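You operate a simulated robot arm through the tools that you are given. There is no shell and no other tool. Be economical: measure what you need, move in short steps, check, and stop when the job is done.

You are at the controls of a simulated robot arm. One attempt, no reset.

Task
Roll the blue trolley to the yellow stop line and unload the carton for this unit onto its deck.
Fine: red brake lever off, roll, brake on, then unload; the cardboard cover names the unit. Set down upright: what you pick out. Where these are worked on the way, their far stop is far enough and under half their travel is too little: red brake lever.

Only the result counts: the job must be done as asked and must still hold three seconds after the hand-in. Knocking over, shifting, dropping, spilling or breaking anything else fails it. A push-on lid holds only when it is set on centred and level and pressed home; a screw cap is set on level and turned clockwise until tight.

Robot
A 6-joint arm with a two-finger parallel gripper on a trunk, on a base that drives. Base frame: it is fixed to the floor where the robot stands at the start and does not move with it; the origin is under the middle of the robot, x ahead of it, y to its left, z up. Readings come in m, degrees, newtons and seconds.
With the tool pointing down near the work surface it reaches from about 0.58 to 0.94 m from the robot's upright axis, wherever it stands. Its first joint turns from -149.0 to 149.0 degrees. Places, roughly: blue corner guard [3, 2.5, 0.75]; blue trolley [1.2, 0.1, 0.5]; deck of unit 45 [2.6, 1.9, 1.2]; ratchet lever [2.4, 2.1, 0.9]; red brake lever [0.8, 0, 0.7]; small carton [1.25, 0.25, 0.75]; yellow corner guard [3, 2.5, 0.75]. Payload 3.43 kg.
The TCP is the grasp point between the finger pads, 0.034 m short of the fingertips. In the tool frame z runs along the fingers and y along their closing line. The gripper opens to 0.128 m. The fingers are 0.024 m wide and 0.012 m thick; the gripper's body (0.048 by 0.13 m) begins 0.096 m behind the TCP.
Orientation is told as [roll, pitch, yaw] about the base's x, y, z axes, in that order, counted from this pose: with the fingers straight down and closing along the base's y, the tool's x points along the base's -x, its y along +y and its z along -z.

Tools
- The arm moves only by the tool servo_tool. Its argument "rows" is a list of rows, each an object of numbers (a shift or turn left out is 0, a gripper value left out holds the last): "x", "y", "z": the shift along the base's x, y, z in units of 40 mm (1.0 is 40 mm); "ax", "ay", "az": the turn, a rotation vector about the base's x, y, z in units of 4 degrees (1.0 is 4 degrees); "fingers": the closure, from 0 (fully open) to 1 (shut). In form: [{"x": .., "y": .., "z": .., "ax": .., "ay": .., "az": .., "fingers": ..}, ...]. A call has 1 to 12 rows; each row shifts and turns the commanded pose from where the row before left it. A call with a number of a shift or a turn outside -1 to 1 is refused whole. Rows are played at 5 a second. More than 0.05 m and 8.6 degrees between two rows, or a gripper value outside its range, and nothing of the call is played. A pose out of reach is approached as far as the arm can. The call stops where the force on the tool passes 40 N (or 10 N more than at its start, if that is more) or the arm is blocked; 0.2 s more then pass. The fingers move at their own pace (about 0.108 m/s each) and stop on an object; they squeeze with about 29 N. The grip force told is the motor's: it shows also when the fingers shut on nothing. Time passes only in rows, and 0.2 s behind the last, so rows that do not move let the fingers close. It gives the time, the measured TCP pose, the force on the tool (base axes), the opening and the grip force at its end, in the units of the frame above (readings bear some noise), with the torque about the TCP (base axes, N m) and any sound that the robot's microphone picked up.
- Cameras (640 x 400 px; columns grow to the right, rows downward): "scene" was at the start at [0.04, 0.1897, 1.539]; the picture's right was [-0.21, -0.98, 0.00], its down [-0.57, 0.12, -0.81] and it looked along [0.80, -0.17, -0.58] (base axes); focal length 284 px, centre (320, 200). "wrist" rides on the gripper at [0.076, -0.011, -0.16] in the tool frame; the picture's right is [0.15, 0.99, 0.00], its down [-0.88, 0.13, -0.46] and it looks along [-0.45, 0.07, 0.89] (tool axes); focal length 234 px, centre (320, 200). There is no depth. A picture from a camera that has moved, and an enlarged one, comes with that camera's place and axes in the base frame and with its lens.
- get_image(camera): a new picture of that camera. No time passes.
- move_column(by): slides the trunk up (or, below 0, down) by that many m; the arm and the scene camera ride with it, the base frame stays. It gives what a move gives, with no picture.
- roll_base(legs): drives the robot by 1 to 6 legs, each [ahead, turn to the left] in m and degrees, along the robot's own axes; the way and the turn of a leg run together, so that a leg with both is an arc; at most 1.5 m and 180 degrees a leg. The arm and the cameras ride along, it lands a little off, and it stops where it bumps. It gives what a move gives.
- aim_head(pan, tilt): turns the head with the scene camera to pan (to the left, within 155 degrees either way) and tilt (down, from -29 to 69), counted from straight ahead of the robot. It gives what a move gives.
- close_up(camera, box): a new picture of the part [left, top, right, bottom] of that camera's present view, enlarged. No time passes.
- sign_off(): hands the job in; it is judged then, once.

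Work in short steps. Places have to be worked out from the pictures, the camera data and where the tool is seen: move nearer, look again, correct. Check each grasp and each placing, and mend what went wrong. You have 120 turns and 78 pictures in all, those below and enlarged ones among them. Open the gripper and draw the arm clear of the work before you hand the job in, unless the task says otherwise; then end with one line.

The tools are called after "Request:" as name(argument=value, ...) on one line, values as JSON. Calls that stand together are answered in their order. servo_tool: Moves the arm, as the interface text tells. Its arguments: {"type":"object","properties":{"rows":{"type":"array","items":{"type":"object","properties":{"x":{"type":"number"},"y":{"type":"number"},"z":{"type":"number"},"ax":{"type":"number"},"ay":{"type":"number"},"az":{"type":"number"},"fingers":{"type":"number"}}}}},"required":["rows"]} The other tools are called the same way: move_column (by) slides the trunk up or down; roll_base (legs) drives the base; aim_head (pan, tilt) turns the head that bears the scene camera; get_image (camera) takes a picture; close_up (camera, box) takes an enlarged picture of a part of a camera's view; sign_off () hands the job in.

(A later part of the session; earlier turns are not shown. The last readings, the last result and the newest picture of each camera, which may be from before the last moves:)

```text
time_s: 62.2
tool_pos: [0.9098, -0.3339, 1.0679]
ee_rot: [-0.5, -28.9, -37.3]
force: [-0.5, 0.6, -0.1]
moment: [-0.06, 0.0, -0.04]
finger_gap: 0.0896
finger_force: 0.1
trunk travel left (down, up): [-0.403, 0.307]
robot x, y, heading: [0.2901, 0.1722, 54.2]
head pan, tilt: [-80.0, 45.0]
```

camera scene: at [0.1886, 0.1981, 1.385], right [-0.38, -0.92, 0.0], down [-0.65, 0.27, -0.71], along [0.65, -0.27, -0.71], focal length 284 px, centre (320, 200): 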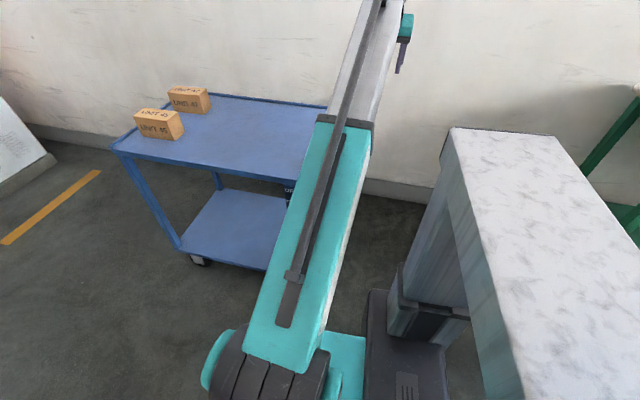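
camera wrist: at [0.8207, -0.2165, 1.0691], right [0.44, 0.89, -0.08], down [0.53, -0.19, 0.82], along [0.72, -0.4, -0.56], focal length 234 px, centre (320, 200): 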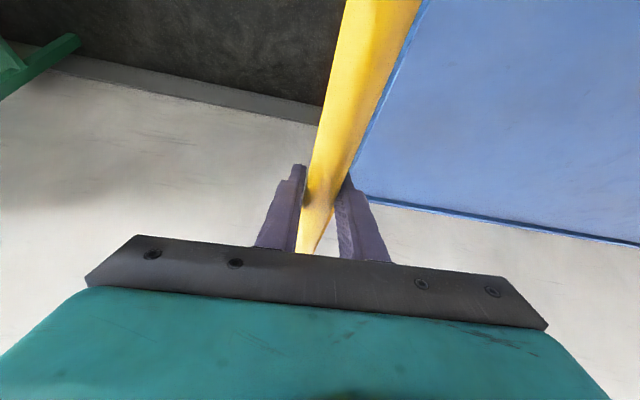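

Request:
servo_tool(rows=[{"x": 0.43, "y": 0.6, "az": 0.1}, {"x": 0.43, "y": 0.6, "az": 0.1}, {"z": -0.7}, {"z": -1}, {"z": -0.87}, {}, {"fingers": 1}, {}, {}, {}])

Request:
get_image(camera="wrist")

```text
time_s: 64.4
tool_pos: [0.9458, -0.288, 0.9659]
ee_rot: [-0.5, -29.0, -36.4]
force: [4.3, 8.8, -3.5]
moment: [-0.09, -0.64, 0.01]
finger_gap: 0.0243
finger_force: 45.5
trunk travel left (down, up): [-0.403, 0.307]
robot x, y, heading: [0.2867, 0.1719, 54.2]
head pan, tilt: [-80.0, 45.0]
```

```text
46 pictures are left
camera wrist: at [0.8253, -0.2105, 1.069], right [0.49, 0.87, -0.08], down [0.52, -0.22, 0.82], along [0.7, -0.44, -0.56], focal length 234 px, centre (320, 200)
```

wrist: 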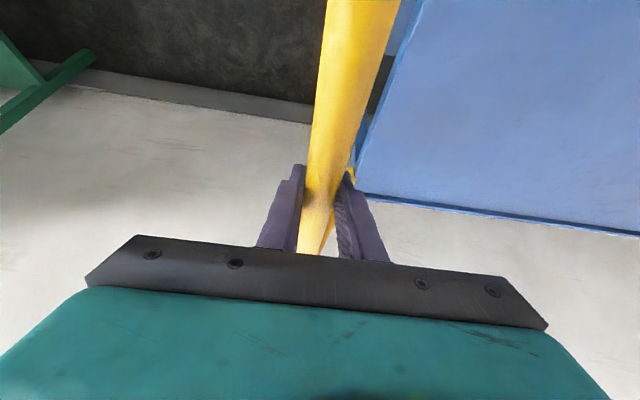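

The bar is gripped, and with the yaw moment near zero the alignment is good. I'll test a short roll.

Request:
roll_base(legs=[[0.06, 0]])

Request:
get_image(camera="scene")

```text
time_s: 65.4
tool_pos: [0.9788, -0.2438, 0.967]
ee_rot: [-0.5, -29.0, -36.6]
force: [3.2, -6.4, 1.7]
moment: [-0.26, 0.43, -0.23]
finger_gap: 0.0239
finger_force: 45.2
trunk travel left (down, up): [-0.403, 0.307]
robot x, y, heading: [0.3205, 0.2217, 53.8]
head pan, tilt: [-80.0, 45.0]
```

```text
45 pictures are left
camera scene: at [0.2288, 0.2492, 1.385], right [-0.44, -0.9, 0.0], down [-0.64, 0.31, -0.71], along [0.64, -0.31, -0.71], focal length 284 px, centre (320, 200)
```

scene: 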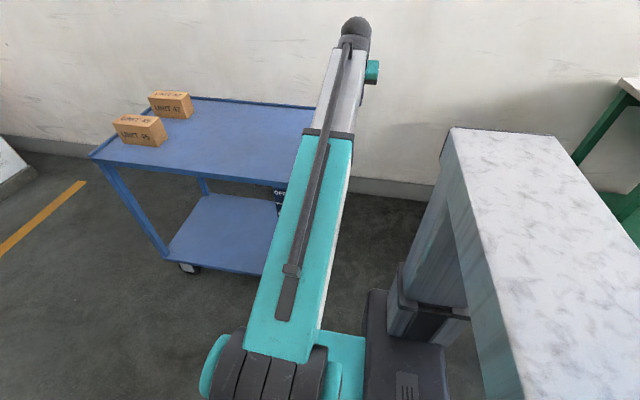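

The trolley rolls along with the robot. About 1.08 m remains to the line, so I'll roll 0.9 m and then re-measure.

Request:
roll_base(legs=[[0.45, 0], [0.45, 0]])

Request:
aim_head(pan=-35, tilt=45)

Request:
get_image(camera="scene")

```text
time_s: 69.6
tool_pos: [1.3135, 0.208, 0.9675]
ee_rot: [-2.2, -29.7, -36.8]
force: [2.8, -4.1, -6.2]
moment: [-0.4, -0.03, 0.86]
finger_gap: 0.0243
finger_force: 44.8
trunk travel left (down, up): [-0.403, 0.307]
robot x, y, heading: [0.6609, 0.6847, 53.6]
head pan, tilt: [-80.0, 45.0]
stopped in leg 2: the force on the tool passed its limit at 40 N (the readings are from after the stop); the commanded pose is now the measured one
```

```text
time_s: 70.7
tool_pos: [1.3145, 0.2094, 0.9661]
ee_rot: [-2.1, -29.7, -36.9]
force: [8.6, -0.3, -10.6]
moment: [-0.23, -0.45, 1.34]
finger_gap: 0.0237
finger_force: 44.8
trunk travel left (down, up): [-0.403, 0.307]
robot x, y, heading: [0.6642, 0.6885, 53.5]
head pan, tilt: [-35.0, 45.0]
```

```text
44 pictures are left
camera scene: at [0.5768, 0.7796, 1.3851], right [0.32, -0.95, 0.0], down [-0.67, -0.22, -0.71], along [0.67, 0.23, -0.71], focal length 284 px, centre (320, 200)
```

scene: 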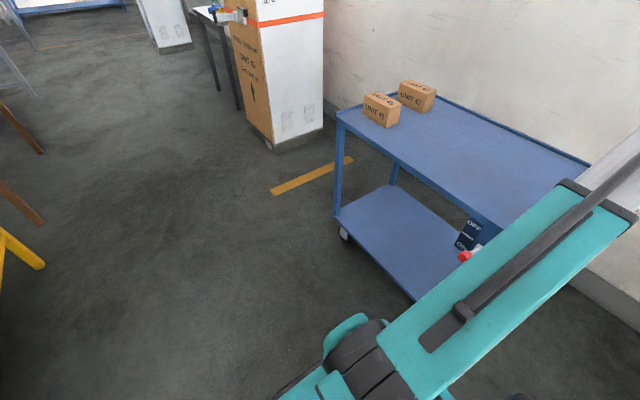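

The trolley has gone straight: its front is at 1.815 along the axis, the line is at about 2.345, and 0.53 m remains. I'll continue in shorter legs.

Request:
roll_base(legs=[[0.22, 0]])

Request:
roll_base(legs=[[0.22, 0]])

Request:
get_image(camera="scene")

```text
time_s: 72.5
tool_pos: [1.4486, 0.3905, 0.967]
ee_rot: [-2.1, -29.8, -36.7]
force: [16.4, -8.8, -2.5]
moment: [-0.13, -0.01, 1.09]
finger_gap: 0.0243
finger_force: 45.0
trunk travel left (down, up): [-0.403, 0.307]
robot x, y, heading: [0.7957, 0.8668, 53.7]
head pan, tilt: [-35.0, 45.0]
```

```text
time_s: 74.4
tool_pos: [1.5847, 0.5724, 0.9683]
ee_rot: [-2.2, -30.0, -36.5]
force: [22.5, -11.9, -0.5]
moment: [0.32, 0.6, 1.06]
finger_gap: 0.0238
finger_force: 45.0
trunk travel left (down, up): [-0.403, 0.307]
robot x, y, heading: [0.9285, 1.0494, 53.8]
head pan, tilt: [-35.0, 45.0]
```

```text
43 pictures are left
camera scene: at [0.8435, 1.1401, 1.3852], right [0.32, -0.95, 0.0], down [-0.67, -0.23, -0.71], along [0.67, 0.23, -0.71], focal length 284 px, centre (320, 200)
```

scene: 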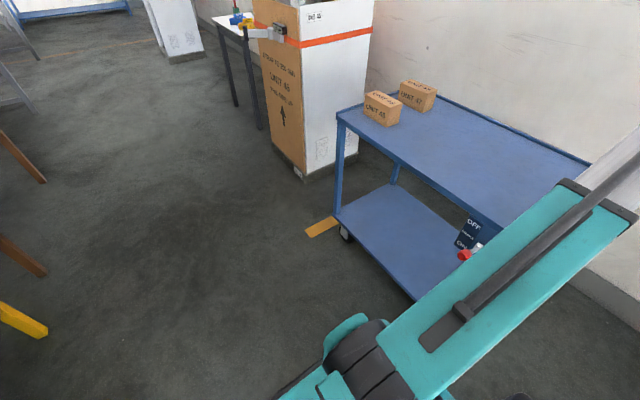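

About 0.08 m remains before the front edge is over the line. I'll roll that and zoom in.

Request:
roll_base(legs=[[0.07, 0]])

Request:
close_up(camera="scene", box=[270, 90, 430, 260])

```text
time_s: 75.5
tool_pos: [1.6253, 0.6279, 0.967]
ee_rot: [-2.2, -30.1, -36.6]
force: [10.9, -12.2, -5.7]
moment: [-0.26, -0.05, 1.01]
finger_gap: 0.0239
finger_force: 44.8
trunk travel left (down, up): [-0.403, 0.307]
robot x, y, heading: [0.9707, 1.1025, 53.6]
head pan, tilt: [-35.0, 45.0]
```

```text
2.35 times, centred on (350, 175) of scene
camera zoom: at [0.8841, 1.1966, 1.3851], right [0.32, -0.95, 0.0], down [-0.67, -0.23, -0.71], along [0.67, 0.23, -0.71], focal length 667 px, centre (249, 259)
```

zoom: 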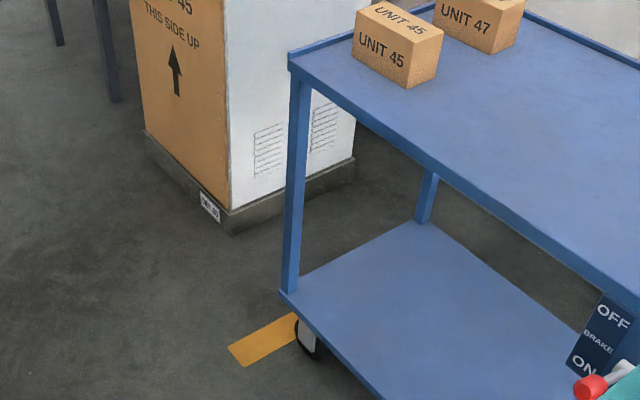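

The front edge is at about 2.334 and the line centre at about 2.353, so I'll nudge 2 cm more and then check.

Request:
roll_base(legs=[[0.02, 0]])

Request:
close_up(camera="scene", box=[270, 90, 430, 260])

```text
time_s: 76.3
tool_pos: [1.6348, 0.6434, 0.9692]
ee_rot: [-2.4, -30.0, -36.5]
force: [3.0, -9.4, -6.6]
moment: [-0.04, -0.34, 1.56]
finger_gap: 0.0241
finger_force: 45.2
trunk travel left (down, up): [-0.403, 0.307]
robot x, y, heading: [0.9828, 1.1215, 53.7]
head pan, tilt: [-35.0, 45.0]
```

```text
2.35 times, centred on (350, 175) of scene
camera zoom: at [0.8955, 1.2132, 1.3851], right [0.32, -0.95, 0.0], down [-0.67, -0.23, -0.71], along [0.67, 0.23, -0.71], focal length 667 px, centre (249, 259)
```

zoom: 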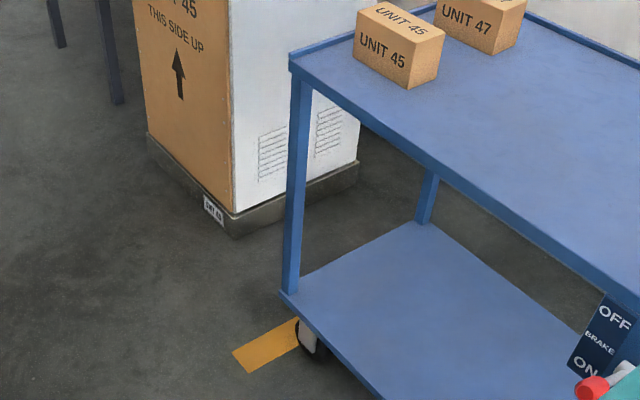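

The front edge is over the line. I'll release the handle, lift clear, and reposition the base for the lever.

Request:
servo_tool(rows=[{"fingers": 0.3}, {}, {}, {"z": 0.6}, {"z": 1}, {"z": 1}, {}])

Request:
move_column(by=0.15)

Request:
roll_base(legs=[[0, 37], [0.29, 0], [0, -37]])

Request:
get_image(camera="scene")

```text
time_s: 77.9
tool_pos: [1.6363, 0.6436, 1.0716]
ee_rot: [-2.4, -30.3, -36.5]
force: [0.6, 0.2, 0.6]
moment: [0.02, -0.02, -0.01]
finger_gap: 0.0899
finger_force: 0.1
trunk travel left (down, up): [-0.403, 0.307]
robot x, y, heading: [0.9839, 1.127, 53.6]
head pan, tilt: [-35.0, 45.0]
```

```text
time_s: 79.6
tool_pos: [1.6375, 0.6437, 1.2223]
ee_rot: [-2.3, -30.2, -36.4]
force: [-0.7, -0.5, 0.4]
moment: [-0.05, -0.01, 0.02]
finger_gap: 0.0896
finger_force: 0.0
trunk travel left (down, up): [-0.553, 0.157]
robot x, y, heading: [0.9815, 1.1235, 53.6]
head pan, tilt: [-35.0, 45.0]
```

```text
time_s: 86.5
tool_pos: [1.6399, 0.9403, 1.2214]
ee_rot: [-2.4, -30.2, -35.2]
force: [-0.2, 0.1, -0.2]
moment: [-0.01, 0.03, 0.01]
finger_gap: 0.0895
finger_force: 0.0
trunk travel left (down, up): [-0.553, 0.157]
robot x, y, heading: [0.9842, 1.3999, 55.4]
head pan, tilt: [-35.0, 45.0]
```

```text
40 pictures are left
camera scene: at [0.8936, 1.4905, 1.535], right [0.35, -0.94, 0.0], down [-0.66, -0.24, -0.71], along [0.66, 0.24, -0.71], focal length 284 px, centre (320, 200)
```

scene: 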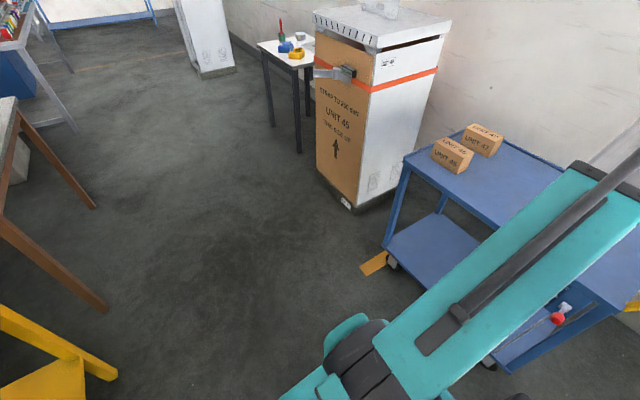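

I'll nudge ahead 0.1 m for reach, then retract the arm to just outside the trolley near the lever and lower it.

Request:
roll_base(legs=[[0.1, 0]])

Request:
move_column(by=-0.2)

```text
time_s: 87.7
tool_pos: [1.698, 1.0248, 1.2227]
ee_rot: [-2.4, -30.1, -35.3]
force: [-0.1, -0.2, 0.5]
moment: [0.01, 0.03, -0.01]
finger_gap: 0.0898
finger_force: 0.1
trunk travel left (down, up): [-0.553, 0.157]
robot x, y, heading: [1.0431, 1.4836, 55.0]
head pan, tilt: [-35.0, 45.0]
```

```text
time_s: 89.9
tool_pos: [1.6977, 1.0251, 1.0219]
ee_rot: [-2.4, -30.2, -35.4]
force: [1.0, 0.2, -0.4]
moment: [0.03, 0.01, -0.02]
finger_gap: 0.0892
finger_force: 0.0
trunk travel left (down, up): [-0.353, 0.357]
robot x, y, heading: [1.046, 1.4873, 55.3]
head pan, tilt: [-35.0, 45.0]
```

Request:
servo_tool(rows=[{"x": -0.5}, {"x": -0.9, "y": -0.1}, {"x": -0.9, "y": -0.1}, {"x": -0.9, "y": -0.1}, {"x": -0.9, "y": -0.1}, {"x": -0.9, "y": -0.15}, {"x": -0.9, "y": -0.15}, {"x": -0.9, "y": -0.15}, {}])

Request:
get_image(camera="wrist")

```text
time_s: 91.9
tool_pos: [1.4236, 0.9925, 1.0217]
ee_rot: [-2.4, -30.1, -35.4]
force: [0.1, 0.4, -0.3]
moment: [0.01, 0.02, -0.02]
finger_gap: 0.0896
finger_force: 0.1
trunk travel left (down, up): [-0.353, 0.357]
robot x, y, heading: [1.0475, 1.4905, 55.3]
head pan, tilt: [-35.0, 45.0]
```

```text
39 pictures are left
camera wrist: at [1.3035, 1.0725, 1.1214], right [0.49, 0.87, -0.11], down [0.52, -0.19, 0.83], along [0.7, -0.46, -0.54], focal length 234 px, centre (320, 200)
```

wrist: 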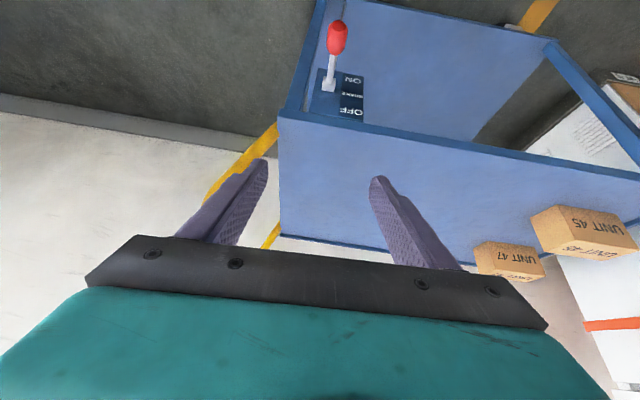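

The knob is now at about (1.434, 0.981, 0.738). I'll align the fingers over it and lower the column to straddle it.

Request:
servo_tool(rows=[{"x": 0.26, "y": -0.28}, {}])

Request:
move_column(by=-0.28)

Request:
get_image(camera="wrist")

```text
time_s: 92.5
tool_pos: [1.4348, 0.9796, 1.0206]
ee_rot: [-2.4, -30.2, -35.4]
force: [-0.2, 0.6, 0.9]
moment: [0.03, -0.02, -0.02]
finger_gap: 0.0897
finger_force: 0.0
trunk travel left (down, up): [-0.353, 0.357]
robot x, y, heading: [1.0442, 1.4866, 55.3]
head pan, tilt: [-35.0, 45.0]
```

```text
time_s: 95.3
tool_pos: [1.4344, 0.9788, 0.7407]
ee_rot: [-2.4, -30.2, -35.5]
force: [-0.3, -1.0, 0.6]
moment: [-0.05, -0.03, -0.01]
finger_gap: 0.0898
finger_force: 0.1
trunk travel left (down, up): [-0.073, 0.637]
robot x, y, heading: [1.0451, 1.4842, 55.2]
head pan, tilt: [-35.0, 45.0]
```

```text
38 pictures are left
camera wrist: at [1.3137, 1.0614, 0.8411], right [0.49, 0.87, -0.11], down [0.52, -0.19, 0.83], along [0.7, -0.46, -0.54], focal length 234 px, centre (320, 200)
```

wrist: 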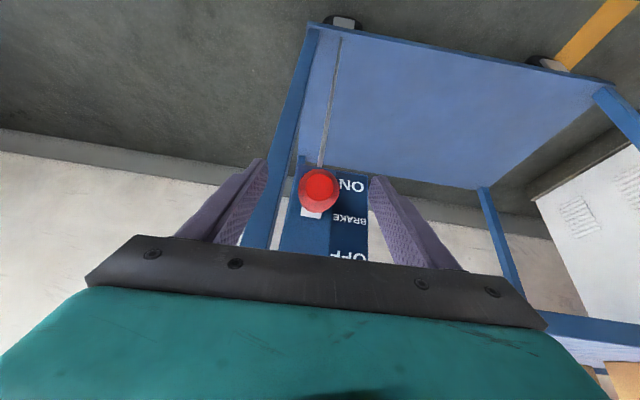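

The knob is between the pads. I'll close and swing it down along the arc.

Request:
servo_tool(rows=[{"fingers": 1}, {}, {}, {}, {"x": -0.05, "y": 0.037, "z": -0.21}, {"x": -0.05, "y": 0.037, "z": -0.21}, {"x": -0.04, "y": 0.03, "z": -0.43}, {"x": 0.02, "y": -0.013, "z": -0.435}, {"x": 0.08, "y": -0.058, "z": -0.425}, {}])

Request:
get_image(camera="wrist")

```text
time_s: 97.5
tool_pos: [1.4323, 0.9827, 0.6739]
ee_rot: [-2.3, -30.0, -35.6]
force: [-13.4, 11.3, 5.8]
moment: [-0.65, -0.85, -0.7]
finger_gap: 0.0271
finger_force: 44.7
trunk travel left (down, up): [-0.073, 0.637]
robot x, y, heading: [1.045, 1.4875, 55.5]
head pan, tilt: [-35.0, 45.0]
```

```text
37 pictures are left
camera wrist: at [1.3113, 1.0635, 0.773], right [0.49, 0.87, -0.11], down [0.52, -0.19, 0.83], along [0.7, -0.46, -0.55], focal length 234 px, centre (320, 200)
```

wrist: 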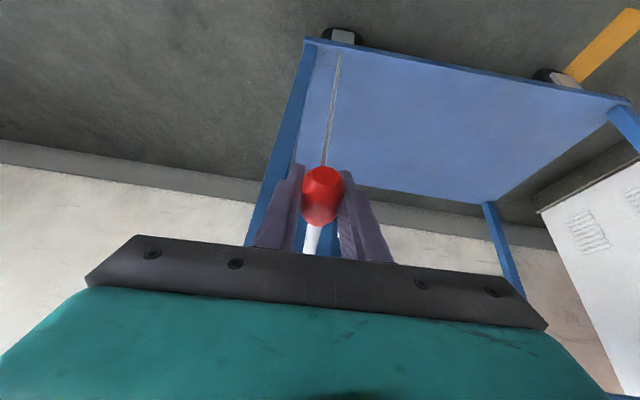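

Good grip. I'll continue down to the ON stop.

Request:
servo_tool(rows=[{"x": 0.07, "y": -0.05, "z": -0.2}, {"x": 0.07, "y": -0.05, "z": -0.2}, {"x": 0.095, "y": -0.07, "z": -0.19}, {"x": 0.095, "y": -0.07, "z": -0.19}, {"x": 0.1, "y": -0.08, "z": -0.17}, {}])

Request:
get_image(camera="wrist")

```text
time_s: 98.9
tool_pos: [1.449, 0.9691, 0.6366]
ee_rot: [-2.4, -30.3, -35.4]
force: [-9.8, 0.5, 6.7]
moment: [-0.59, -0.97, -0.25]
finger_gap: 0.027
finger_force: 45.4
trunk travel left (down, up): [-0.073, 0.637]
robot x, y, heading: [1.0443, 1.4846, 55.1]
head pan, tilt: [-35.0, 45.0]
```

```text
36 pictures are left
camera wrist: at [1.3291, 1.05, 0.7345], right [0.49, 0.87, -0.11], down [0.52, -0.19, 0.83], along [0.7, -0.46, -0.54], focal length 234 px, centre (320, 200)
```

wrist: 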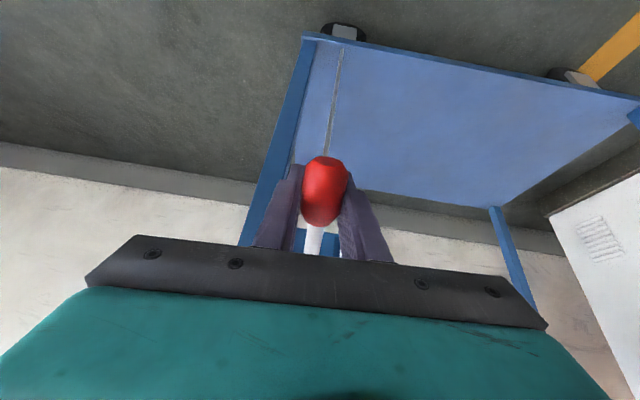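

Request:
servo_tool(rows=[{"x": 0.1, "y": -0.08, "z": -0.16}, {"x": 0.1, "y": -0.08, "z": -0.15}, {"x": 0.1, "y": -0.08, "z": -0.15}, {}])

Request:
get_image(camera="wrist")

```text
time_s: 99.9
tool_pos: [1.4623, 0.9591, 0.6182]
ee_rot: [-2.4, -30.3, -35.4]
force: [-14.5, 9.2, 25.9]
moment: [0.28, 0.1, -0.22]
finger_gap: 0.0273
finger_force: 45.0
trunk travel left (down, up): [-0.073, 0.637]
robot x, y, heading: [1.0437, 1.4848, 55.3]
head pan, tilt: [-35.0, 45.0]
```

```text
35 pictures are left
camera wrist: at [1.3408, 1.0414, 0.7169], right [0.49, 0.87, -0.11], down [0.52, -0.19, 0.83], along [0.7, -0.46, -0.54], focal length 234 px, centre (320, 200)
```

wrist: 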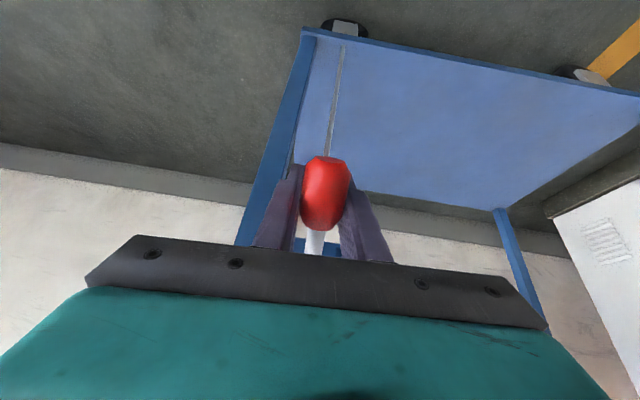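

Request:
servo_tool(rows=[{"x": 0.12, "y": -0.09, "z": -0.12}, {"x": 0.12, "y": -0.09, "z": -0.12}, {}])

Request:
get_image(camera="wrist")

```text
time_s: 100.7
tool_pos: [1.4707, 0.9532, 0.6078]
ee_rot: [-2.4, -30.1, -35.3]
force: [-27.3, 20.5, 21.8]
moment: [-0.26, -0.48, -0.1]
finger_gap: 0.0275
finger_force: 44.9
trunk travel left (down, up): [-0.073, 0.637]
robot x, y, heading: [1.0452, 1.4843, 55.1]
head pan, tilt: [-35.0, 45.0]
```

```text
34 pictures are left
camera wrist: at [1.3491, 1.0347, 0.7072], right [0.49, 0.87, -0.11], down [0.52, -0.19, 0.83], along [0.7, -0.46, -0.54], focal length 234 px, centre (320, 200)
```

wrist: 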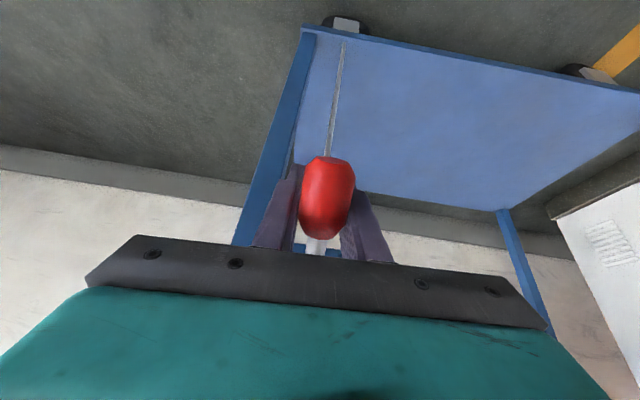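

The knob now slides within the pads, so it is against the ON stop. I'll release, back out along the tool axis, and raise the column.

Request:
servo_tool(rows=[{"x": -0.1, "y": 0.08, "z": 0.1, "fingers": 0.3}, {}, {}, {"x": -0.35, "y": 0.25, "z": 0.7}, {"x": -0.35, "y": 0.25, "z": 0.7}, {}])

Request:
move_column(by=0.3)

Request:
get_image(camera="wrist")

```text
time_s: 102.1
tool_pos: [1.4368, 0.9743, 0.6649]
ee_rot: [-2.4, -30.1, -35.4]
force: [0.1, -0.2, -0.3]
moment: [0.02, 0.01, 0.01]
finger_gap: 0.0897
finger_force: 0.1
trunk travel left (down, up): [-0.073, 0.637]
robot x, y, heading: [1.0431, 1.4843, 55.4]
head pan, tilt: [-35.0, 45.0]
```

```text
time_s: 105.1
tool_pos: [1.4381, 0.9748, 0.9638]
ee_rot: [-2.4, -30.1, -35.4]
force: [0.4, 0.0, 0.1]
moment: [-0.03, 0.03, 0.01]
finger_gap: 0.0897
finger_force: 0.1
trunk travel left (down, up): [-0.373, 0.337]
robot x, y, heading: [1.041, 1.486, 55.2]
head pan, tilt: [-35.0, 45.0]
```

```text
33 pictures are left
camera wrist: at [1.3178, 1.0556, 1.0636], right [0.49, 0.87, -0.11], down [0.52, -0.19, 0.83], along [0.7, -0.46, -0.54], focal length 234 px, centre (320, 200)
```

wrist: 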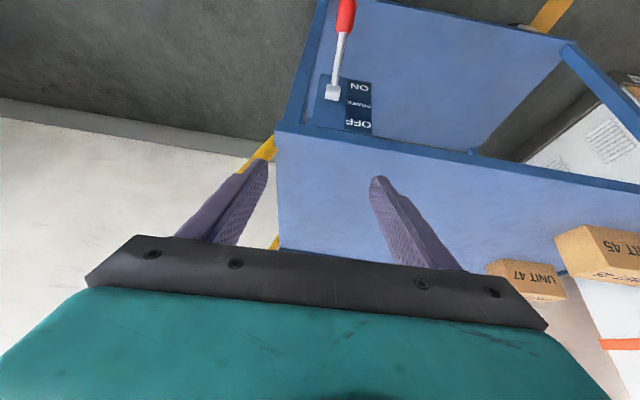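

The lever is down at ON. Next I'll raise the column and drive to a spot that reaches both the carton (about (1.97, 1.33)) and the unit's deck.

Request:
move_column(by=0.3)

Request:
roll_base(legs=[[0, -16.7], [0.45, 0], [0.45, 0]])

Request:
aim_head(pan=-60, tilt=45)

Request:
get_image(camera="scene")

Request:
get_image(camera="wrist")

```text
time_s: 108.1
tool_pos: [1.4368, 0.9752, 1.2635]
ee_rot: [-2.5, -30.1, -35.4]
force: [-0.2, 0.0, 0.1]
moment: [-0.01, 0.01, -0.04]
finger_gap: 0.0896
finger_force: 0.1
trunk travel left (down, up): [-0.673, 0.037]
robot x, y, heading: [1.0426, 1.4857, 55.1]
head pan, tilt: [-35.0, 45.0]
```

```text
time_s: 114.9
tool_pos: [1.9657, 1.4306, 1.2651]
ee_rot: [-2.4, -30.2, -52.8]
force: [-0.4, -0.3, -0.5]
moment: [0.01, 0.02, -0.02]
finger_gap: 0.0895
finger_force: 0.0
trunk travel left (down, up): [-0.673, 0.037]
robot x, y, heading: [1.7393, 2.0373, 37.7]
head pan, tilt: [-35.0, 45.0]
```

```text
time_s: 115.8
tool_pos: [1.9664, 1.4308, 1.2621]
ee_rot: [-2.4, -30.2, -52.7]
force: [-0.3, 0.0, -0.4]
moment: [-0.02, -0.03, -0.02]
finger_gap: 0.0897
finger_force: 0.0
trunk travel left (down, up): [-0.673, 0.037]
robot x, y, heading: [1.7401, 2.0355, 37.6]
head pan, tilt: [-60.0, 45.0]
```

```text
32 pictures are left
camera scene: at [1.6743, 2.1147, 1.6549], right [-0.38, -0.93, 0.0], down [-0.65, 0.27, -0.71], along [0.65, -0.27, -0.71], focal length 284 px, centre (320, 200)
```

scene: 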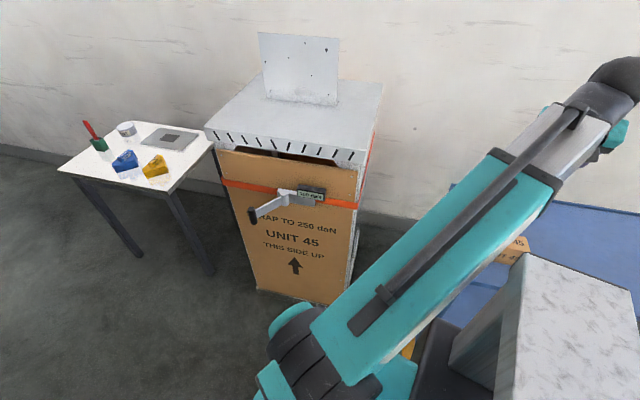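

```text
31 pictures are left
camera wrist: at [1.875, 1.5439, 1.3636], right [0.72, 0.68, -0.11], down [0.44, -0.34, 0.83], along [0.53, -0.65, -0.54], focal length 234 px, centre (320, 200)
```

wrist: 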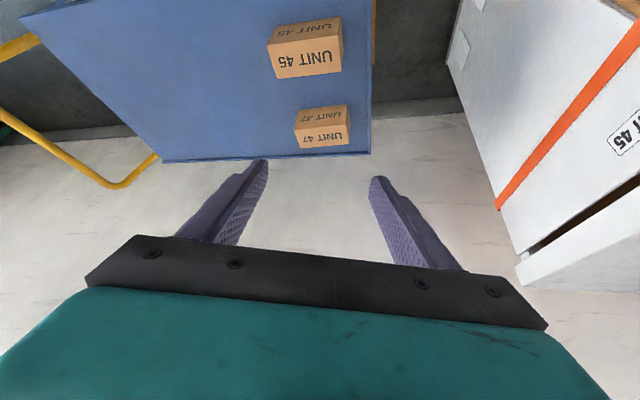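

The deck's open front strip, ahead of the upright plate, is around (2.43, 1.89). I'll zoom in on the carton and on the deck to measure.

Request:
close_up(camera="wrist", box=[240, 0, 400, 100])

Request:
close_up(camera="scene", box=[190, 20, 400, 170])

```text
4.00 times, centred on (320, 50) of wrist
camera zoom: at [1.875, 1.5439, 1.3636], right [0.72, 0.68, -0.11], down [0.44, -0.34, 0.83], along [0.53, -0.65, -0.54], focal length 937 px, centre (320, 800)
```

zoom: 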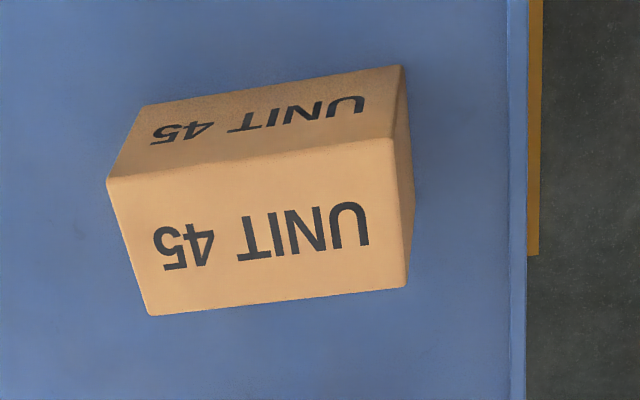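

```text
2.67 times, centred on (295, 95) of scene
camera zoom: at [1.6743, 2.1147, 1.6549], right [-0.38, -0.93, 0.0], down [-0.65, 0.27, -0.71], along [0.65, -0.27, -0.71], focal length 756 px, centre (387, 480)
```

zoom: 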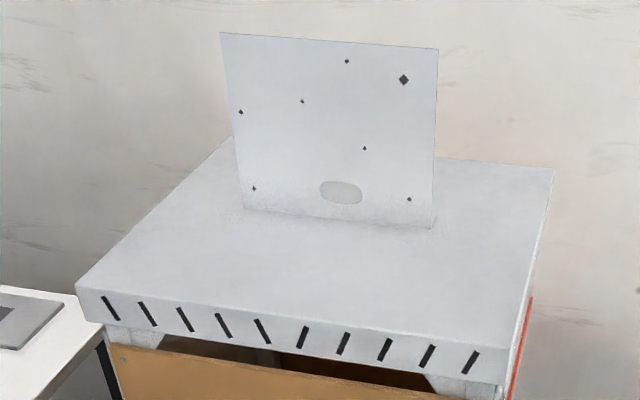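

Carton 45 is aligned with the trolley: about 0.136 × 0.068 × 0.085 m, centred at (1.978, 1.318), with its top at z 0.885. I'll move above it, make the tool vertical, then turn so the fingers close across the short side.

Request:
servo_tool(rows=[{"y": -0.4, "z": -0.3}, {"x": 0.1, "y": -0.8, "z": -0.6}, {"x": 0.1, "y": -0.8, "z": -0.6}, {"x": 0.1, "y": -0.8, "z": -0.6}, {"ax": 0.66, "ay": 0.5}, {"ax": 0.66, "ay": 0.5}, {"ax": 0.66, "ay": 0.5}, {"ax": 0.66, "ay": 0.5}, {"ax": 0.66, "ay": 0.5}, {"ax": 0.66, "ay": 0.5}, {"ax": 0.66, "ay": 0.5}, {}])

```text
time_s: 118.4
tool_pos: [1.9782, 1.3202, 1.1793]
ee_rot: [-2.3, -7.0, -52.7]
force: [1.4, 0.2, -0.7]
moment: [-0.01, 0.05, -0.02]
finger_gap: 0.0898
finger_force: 0.0
trunk travel left (down, up): [-0.673, 0.037]
robot x, y, heading: [1.7434, 2.0357, 37.8]
head pan, tilt: [-60.0, 45.0]
```

Request:
servo_tool(rows=[{"ax": 0.58, "ay": 0.2}, {"ax": 0.58, "ay": 0.2}, {"ax": 0.58, "ay": 0.2}, {"az": -0.4}, {"az": -0.8}, {"az": -0.9}, {"az": -0.9}, {"az": -0.9}, {"az": -0.9}, {"az": -0.9}, {"az": -0.9}, {}])

```text
time_s: 119.8
tool_pos: [1.9781, 1.3167, 1.1794]
ee_rot: [-0.2, -0.4, -60.5]
force: [-0.7, 0.2, -0.6]
moment: [0.06, -0.11, 0.05]
finger_gap: 0.0898
finger_force: 0.1
trunk travel left (down, up): [-0.673, 0.037]
robot x, y, heading: [1.7415, 2.0418, 37.7]
head pan, tilt: [-60.0, 45.0]
stopped in row 7: the force on the tool passed its limit at 49 N (the readings are from after the stop); the commanded pose is now the measured one
```

The turn is blocked in the negative direction. I'll go the other way, to yaw +53.6, which is the same grasp.

Request:
servo_tool(rows=[{"az": 0.5}, {"az": 0.9}, {"az": 1}, {"az": 1}, {"az": 1}, {"az": 1}, {"az": 1}, {"az": 1}, {"az": 1}, {"az": 1}, {"az": 1}, {}])

Request:
servo_tool(rows=[{"az": 1}, {"az": 1}, {"az": 1}, {"az": 1}, {"az": 1}, {"az": 1}, {"az": 1}, {"az": 1}, {"az": 1}, {"az": 1}, {"az": 1}, {}])

```text
time_s: 122.4
tool_pos: [1.9775, 1.3163, 1.1796]
ee_rot: [-0.1, -0.5, -18.7]
force: [-0.4, -0.5, 0.7]
moment: [-0.01, -0.01, 0.02]
finger_gap: 0.0896
finger_force: 0.0
trunk travel left (down, up): [-0.673, 0.037]
robot x, y, heading: [1.7405, 2.0372, 37.6]
head pan, tilt: [-60.0, 45.0]
```

```text
time_s: 125.0
tool_pos: [1.9774, 1.3171, 1.1785]
ee_rot: [-0.2, -0.4, 25.0]
force: [-0.2, -0.1, 0.3]
moment: [-0.01, 0.03, 0.01]
finger_gap: 0.0897
finger_force: 0.1
trunk travel left (down, up): [-0.673, 0.037]
robot x, y, heading: [1.7439, 2.0354, 37.6]
head pan, tilt: [-60.0, 45.0]
```

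Turning freely. I'll finish the yaw to about 53.6, open fully, and look.

Request:
servo_tool(rows=[{"az": 1, "fingers": 0.05}, {"az": 1}, {"az": 1}, {"az": 1}, {"az": 1}, {"az": 1}, {"az": 1}, {"az": 0.15}, {"z": -0.8}, {"z": -0.8}, {}])

Request:
get_image(camera="wrist")

```text
time_s: 127.4
tool_pos: [1.9766, 1.3183, 1.116]
ee_rot: [-0.2, -0.4, 53.8]
force: [-0.3, 0.1, 0.2]
moment: [0.01, 0.0, -0.04]
finger_gap: 0.1216
finger_force: 0.0
trunk travel left (down, up): [-0.673, 0.037]
robot x, y, heading: [1.7405, 2.037, 37.7]
head pan, tilt: [-60.0, 45.0]
```

```text
28 pictures are left
camera wrist: at [1.9408, 1.2493, 1.2753], right [-0.88, 0.47, 0.0], down [0.41, 0.78, 0.46], along [0.22, 0.41, -0.89], focal length 234 px, centre (320, 200)
```

wrist: 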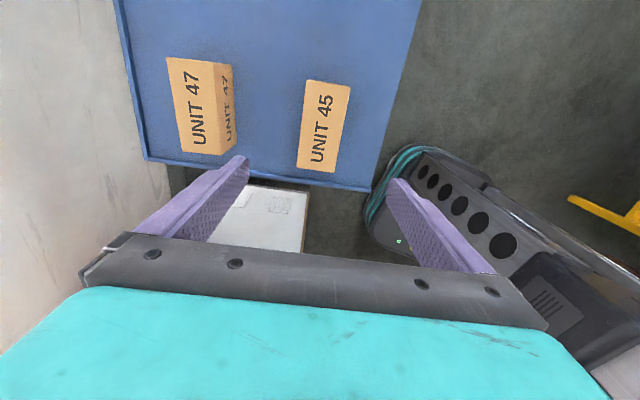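

The carton estimate is confirmed at about (1.974, 1.316) and it's aligned. I'll descend around it.

Request:
servo_tool(rows=[{"x": -0.05, "y": -0.05, "z": -0.7}, {"z": -0.95}, {"z": -0.95}, {"z": -0.95}, {"z": -0.95}, {"z": -0.95}, {"z": -0.5}, {"z": -0.4}, {}])

Request:
get_image(camera="wrist")

```text
time_s: 129.4
tool_pos: [1.9758, 1.3157, 0.8652]
ee_rot: [-0.2, -0.4, 53.7]
force: [0.1, -0.1, -0.3]
moment: [0.0, -0.01, -0.02]
finger_gap: 0.1214
finger_force: 0.0
trunk travel left (down, up): [-0.673, 0.037]
robot x, y, heading: [1.7417, 2.0397, 37.7]
head pan, tilt: [-60.0, 45.0]
```

```text
27 pictures are left
camera wrist: at [1.941, 1.2473, 1.0222], right [-0.88, 0.47, 0.0], down [0.41, 0.78, 0.46], along [0.22, 0.41, -0.89], focal length 234 px, centre (320, 200)
```

wrist: 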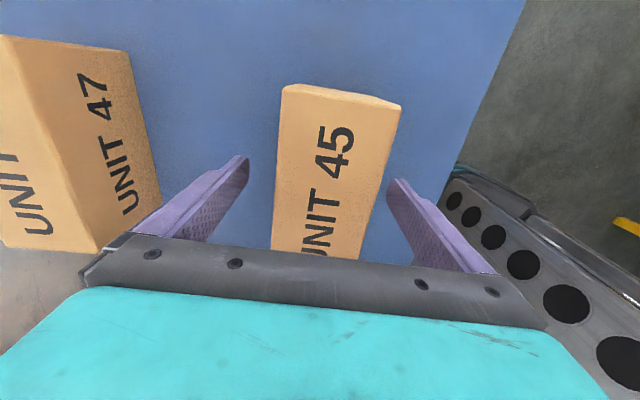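

The carton is centred between the fingers. I'll lower 1.5 cm more and close.

Request:
servo_tool(rows=[{"z": -0.4}, {}, {"fingers": 1}, {}, {}, {}, {}])

```text
time_s: 131.0
tool_pos: [1.9774, 1.3164, 0.8457]
ee_rot: [-0.2, -0.3, 53.8]
force: [-0.7, -0.4, -0.4]
moment: [-0.04, 0.18, -0.07]
finger_gap: 0.0678
finger_force: 29.0
trunk travel left (down, up): [-0.673, 0.037]
robot x, y, heading: [1.7414, 2.0378, 37.7]
head pan, tilt: [-60.0, 45.0]
```

Gripped with a gap of 0.068. I'll lift and check.

Request:
servo_tool(rows=[{"z": 0.3}, {"z": 0.5}, {"z": 0.8}, {"z": 0.9}, {"z": 0.9}, {"z": 0.9}, {"z": 0.9}, {"z": 0.9}, {}])

Request:
get_image(camera="wrist")

```text
time_s: 133.0
tool_pos: [1.975, 1.3157, 1.0896]
ee_rot: [-0.2, -0.5, 53.7]
force: [-0.8, 1.0, -3.3]
moment: [0.0, 0.01, 0.02]
finger_gap: 0.0679
finger_force: 29.2
trunk travel left (down, up): [-0.673, 0.037]
robot x, y, heading: [1.7392, 2.0376, 37.8]
head pan, tilt: [-60.0, 45.0]
```

```text
26 pictures are left
camera wrist: at [1.9391, 1.2466, 1.248], right [-0.88, 0.47, 0.0], down [0.41, 0.78, 0.46], along [0.22, 0.41, -0.89], focal length 234 px, centre (320, 200)
```

wrist: 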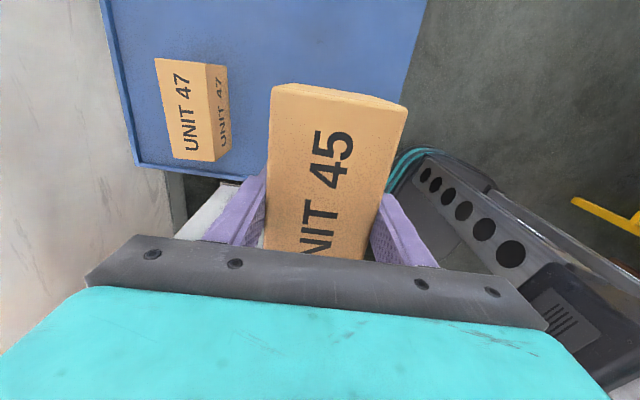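

The carton is held upright. I'll raise it and carry it over toward the front strip of the unit's deck with the yaw unchanged.

Request:
servo_tool(rows=[{"z": 0.6}, {"z": 0.9}, {"z": 0.95}, {"z": 0.95}, {"z": 0.95}, {"z": 0.95}, {"z": 0.95}, {"z": 0.7}, {}])

Request:
servo_tool(rows=[{"x": 0.3, "y": 0.35}, {"x": 0.55, "y": 0.7}, {"x": 0.575, "y": 0.72}, {"x": 0.575, "y": 0.72}, {"x": 0.575, "y": 0.72}, {"x": 0.575, "y": 0.72}, {"x": 0.575, "y": 0.72}, {"x": 0.575, "y": 0.72}, {"x": 0.575, "y": 0.72}, {"x": 0.575, "y": 0.72}, {}])

```text
time_s: 135.0
tool_pos: [1.9816, 1.3008, 1.3412]
ee_rot: [-1.1, 0.4, 53.8]
force: [-0.3, 1.1, -4.4]
moment: [0.04, 0.0, 0.01]
finger_gap: 0.0678
finger_force: 29.4
out of reach, approached as far as the arm can: row 7, 8
trunk travel left (down, up): [-0.673, 0.037]
robot x, y, heading: [1.7413, 2.038, 37.5]
head pan, tilt: [-60.0, 45.0]
```

```text
time_s: 137.4
tool_pos: [2.2131, 1.5449, 1.279]
ee_rot: [-0.7, -0.3, 53.6]
force: [-0.5, 0.2, -3.9]
moment: [-0.04, -0.01, 0.02]
finger_gap: 0.0677
finger_force: 28.7
out of reach, approached as far as the arm can: row 1, 2, 3, 4, 5, 6, 7, 8, 9, 10
trunk travel left (down, up): [-0.673, 0.037]
robot x, y, heading: [1.7407, 2.0357, 37.8]
head pan, tilt: [-60.0, 45.0]
```

Height is limited near this radius. I'll raise the column to its top and back the base up a little so the deck target lies at a larger radius.

Request:
move_column(by=0.036)

Request:
roll_base(legs=[[-0.13, 0]])

Request:
servo_tool(rows=[{"x": 0.3, "y": -0.25, "z": 0.3}, {"x": 0.6, "y": -0.5, "z": 0.5}, {"x": 0.6, "y": -0.5, "z": 0.6}, {"x": 0.6, "y": -0.5, "z": 0.6}, {"x": 0.6, "y": -0.4, "z": 0.6}, {}])

```text
time_s: 138.2
tool_pos: [2.2132, 1.5465, 1.3136]
ee_rot: [-0.7, -0.3, 53.8]
force: [0.0, 0.3, -4.5]
moment: [-0.01, 0.02, -0.01]
finger_gap: 0.068
finger_force: 28.7
trunk travel left (down, up): [-0.709, 0.001]
robot x, y, heading: [1.7421, 2.0402, 38.0]
head pan, tilt: [-60.0, 45.0]
```

```text
time_s: 139.6
tool_pos: [2.1065, 1.4622, 1.3135]
ee_rot: [-0.8, -0.3, 53.6]
force: [-0.8, 0.1, -2.7]
moment: [0.01, -0.02, 0.01]
finger_gap: 0.0676
finger_force: 28.9
trunk travel left (down, up): [-0.709, 0.001]
robot x, y, heading: [1.6397, 1.9523, 38.0]
head pan, tilt: [-60.0, 45.0]
```

```text
time_s: 141.0
tool_pos: [2.2096, 1.3817, 1.3895]
ee_rot: [-1.5, -0.1, 53.7]
force: [0.7, -0.3, -3.7]
moment: [0.02, -0.02, -0.01]
finger_gap: 0.0677
finger_force: 28.7
out of reach, approached as far as the arm can: row 2, 3, 4, 5
trunk travel left (down, up): [-0.709, 0.001]
robot x, y, heading: [1.6358, 1.953, 37.7]
head pan, tilt: [-60.0, 45.0]
```

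I'm at radius 0.81 and z 1.39. I'll bring the carton to the middle of the open strip (in front of the plate) before moving in over the deck.

Request:
servo_tool(rows=[{"x": 0.15, "y": 0.4}, {"x": 0.27, "y": 0.9, "z": -0.15}, {"x": 0.27, "y": 0.9, "z": -0.15}, {"x": 0.27, "y": 0.9, "z": -0.15}, {"x": 0.27, "y": 0.9, "z": -0.15}, {"x": 0.27, "y": 0.9, "z": -0.1}, {"x": 0.27, "y": 0.9, "z": -0.1}, {}])

Request:
get_image(camera="scene")

```text
time_s: 142.8
tool_pos: [2.2887, 1.6078, 1.3429]
ee_rot: [-1.1, -0.3, 53.6]
force: [-0.3, 0.3, -3.3]
moment: [0.01, 0.01, -0.01]
finger_gap: 0.0678
finger_force: 29.5
out of reach, approached as far as the arm can: row 1, 4, 6
trunk travel left (down, up): [-0.709, 0.001]
robot x, y, heading: [1.6347, 1.9547, 37.8]
head pan, tilt: [-60.0, 45.0]
```

```text
25 pictures are left
camera scene: at [1.5688, 2.0323, 1.691], right [-0.38, -0.93, 0.0], down [-0.65, 0.27, -0.71], along [0.65, -0.27, -0.71], focal length 284 px, centre (320, 200)
```

scene: 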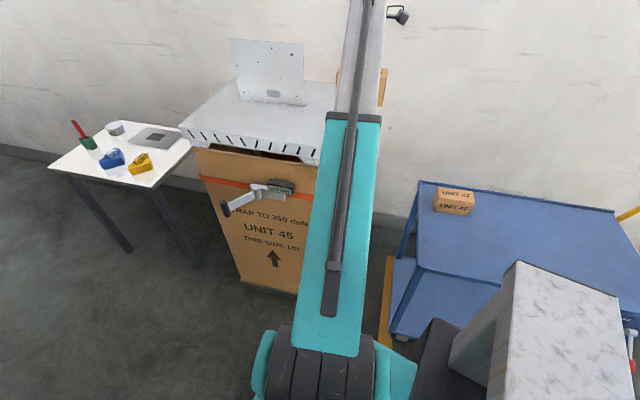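

I need a better deck height. I'll look from the wrist, which is right at the deck's edge.

Request:
get_image(camera="wrist")

Request:
close_up(camera="scene", box=[170, 30, 400, 175])

```text
24 pictures are left
camera wrist: at [2.2502, 1.5408, 1.502], right [-0.88, 0.47, -0.02], down [0.41, 0.79, 0.46], along [0.23, 0.4, -0.89], focal length 234 px, centre (320, 200)
```

wrist: 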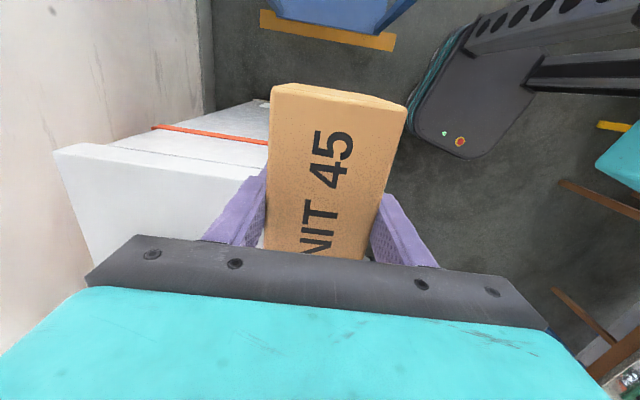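

```text
2.76 times, centred on (285, 102) of scene
camera zoom: at [1.5688, 2.0323, 1.691], right [-0.38, -0.93, 0.0], down [-0.65, 0.27, -0.71], along [0.65, -0.27, -0.71], focal length 782 px, centre (417, 469)
```

zoom: 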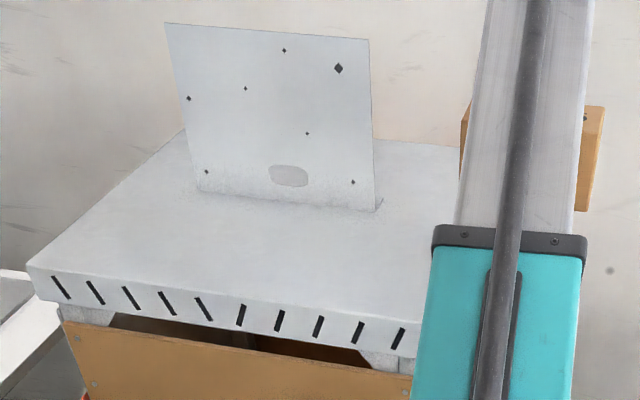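

Combining views gives the deck top at z of about 1.155, the near edge at n of -0.815 and the plate at about n -1.07. I'll slide along the strip to h of about 2.97, staying high.

Request:
servo_tool(rows=[{"x": 0.3, "y": 0.4}, {"x": 0.59, "y": 0.8}, {"x": 0.59, "y": 0.8}, {"x": 0.59, "y": 0.8}, {"x": 0.59, "y": 0.8}, {"x": 0.59, "y": 0.8}, {"x": 0.59, "y": 0.8}, {"x": 0.59, "y": 0.8}, {"x": 0.3, "y": 0.4}, {}])

Request:
get_image(camera="wrist")

Request:
get_image(camera="scene")

```text
time_s: 145.0
tool_pos: [2.4764, 1.8648, 1.3444]
ee_rot: [-0.6, -0.3, 53.7]
force: [-0.1, 0.0, -4.2]
moment: [0.03, 0.0, 0.02]
finger_gap: 0.0681
finger_force: 29.4
trunk travel left (down, up): [-0.709, 0.001]
robot x, y, heading: [1.6353, 1.9522, 37.9]
head pan, tilt: [-60.0, 45.0]
```

```text
22 pictures are left
camera wrist: at [2.4402, 1.7982, 1.5037], right [-0.88, 0.47, -0.01], down [0.41, 0.79, 0.46], along [0.23, 0.4, -0.89], focal length 234 px, centre (320, 200)
```

wrist: 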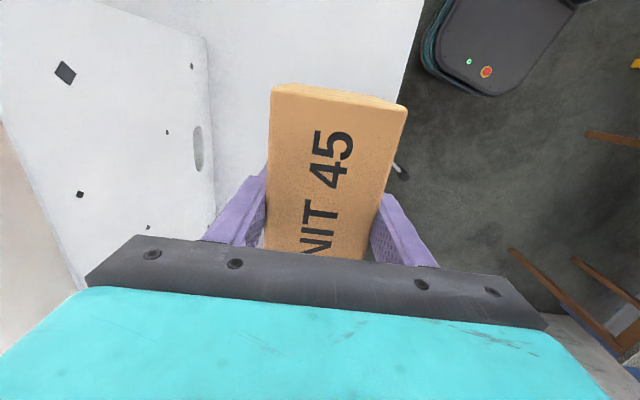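

```text
21 pictures are left
camera scene: at [1.5691, 2.0328, 1.691], right [-0.38, -0.93, 0.0], down [-0.65, 0.27, -0.71], along [0.65, -0.27, -0.71], focal length 284 px, centre (320, 200)
```

scene: 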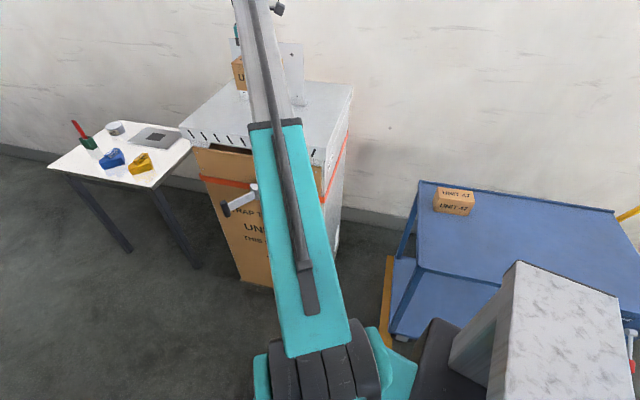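

The near edge is at n of -0.795 and the plate at n of -1.05; the carton sits between them with good margin. I'll shift 2 cm inward and descend to just above contact.

Request:
servo_tool(rows=[{"x": 0.4, "y": -0.3}, {"z": -0.5}, {"z": -0.7}, {"z": -0.7}, {"z": -0.6}, {}])

Request:
get_image(camera="wrist")

```text
time_s: 146.4
tool_pos: [2.4936, 1.8519, 1.2426]
ee_rot: [-0.8, -0.3, 53.6]
force: [0.0, -0.6, -4.1]
moment: [0.02, -0.05, -0.03]
finger_gap: 0.0676
finger_force: 29.0
out of reach, approached as far as the arm can: row 1
trunk travel left (down, up): [-0.709, 0.001]
robot x, y, heading: [1.6342, 1.9554, 38.0]
head pan, tilt: [-60.0, 45.0]
```

```text
20 pictures are left
camera wrist: at [2.4566, 1.7848, 1.4018], right [-0.88, 0.47, -0.01], down [0.41, 0.79, 0.46], along [0.22, 0.4, -0.89], focal length 234 px, centre (320, 200)
```

wrist: 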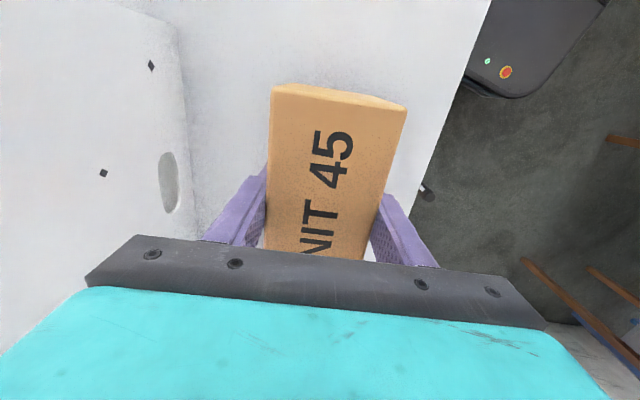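

It's well inside the strip. I'll descend slowly, watching the vertical force.

Request:
servo_tool(rows=[{"z": -0.25}, {"z": -0.25}, {"z": -0.2}, {}])

Request:
servo_tool(rows=[{"z": -0.15}, {"z": -0.15}, {}])

```text
time_s: 147.4
tool_pos: [2.4915, 1.8529, 1.2175]
ee_rot: [-0.9, -0.4, 53.6]
force: [7.8, 0.1, 18.1]
moment: [-0.06, 0.59, -0.04]
finger_gap: 0.0682
finger_force: 28.8
trunk travel left (down, up): [-0.709, 0.001]
robot x, y, heading: [1.6303, 1.9538, 37.6]
head pan, tilt: [-60.0, 45.0]
```

```text
time_s: 148.0
tool_pos: [2.4891, 1.8532, 1.2088]
ee_rot: [-0.8, -0.4, 53.7]
force: [-4.9, 1.9, 14.9]
moment: [0.32, 0.81, 0.23]
finger_gap: 0.0678
finger_force: 29.0
trunk travel left (down, up): [-0.709, 0.001]
robot x, y, heading: [1.6368, 1.951, 37.6]
head pan, tilt: [-60.0, 45.0]
stopped in row 2: the force on the tool passed its limit at 45 N (the readings are from after the stop); the commanded pose is now the measured one
```

Contact: the carton is on the deck. I'll ease up slightly and open.

Request:
servo_tool(rows=[{"z": 0.06}, {"fingers": 0.35}, {"fingers": 0.25}, {}, {}, {}])

Request:
get_image(camera="wrist")

```text
time_s: 149.4
tool_pos: [2.4915, 1.8519, 1.2088]
ee_rot: [-0.8, -0.3, 53.7]
force: [-1.0, -0.9, 0.2]
moment: [-0.04, -0.01, -0.02]
finger_gap: 0.0963
finger_force: 0.1
trunk travel left (down, up): [-0.709, 0.001]
robot x, y, heading: [1.6361, 1.9542, 37.9]
head pan, tilt: [-60.0, 45.0]
```

```text
19 pictures are left
camera wrist: at [2.4547, 1.785, 1.3681], right [-0.88, 0.47, -0.02], down [0.41, 0.79, 0.46], along [0.23, 0.4, -0.89], focal length 234 px, centre (320, 200)
```

wrist: 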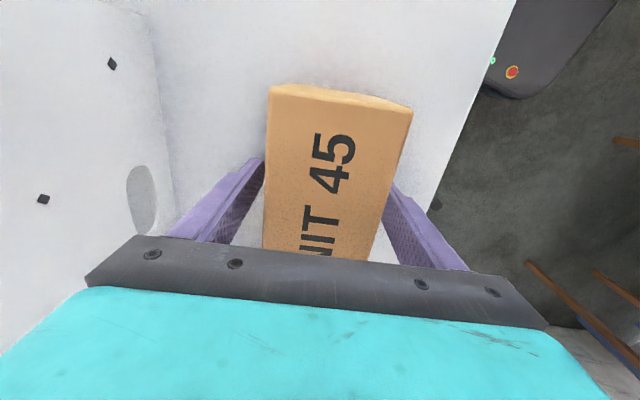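

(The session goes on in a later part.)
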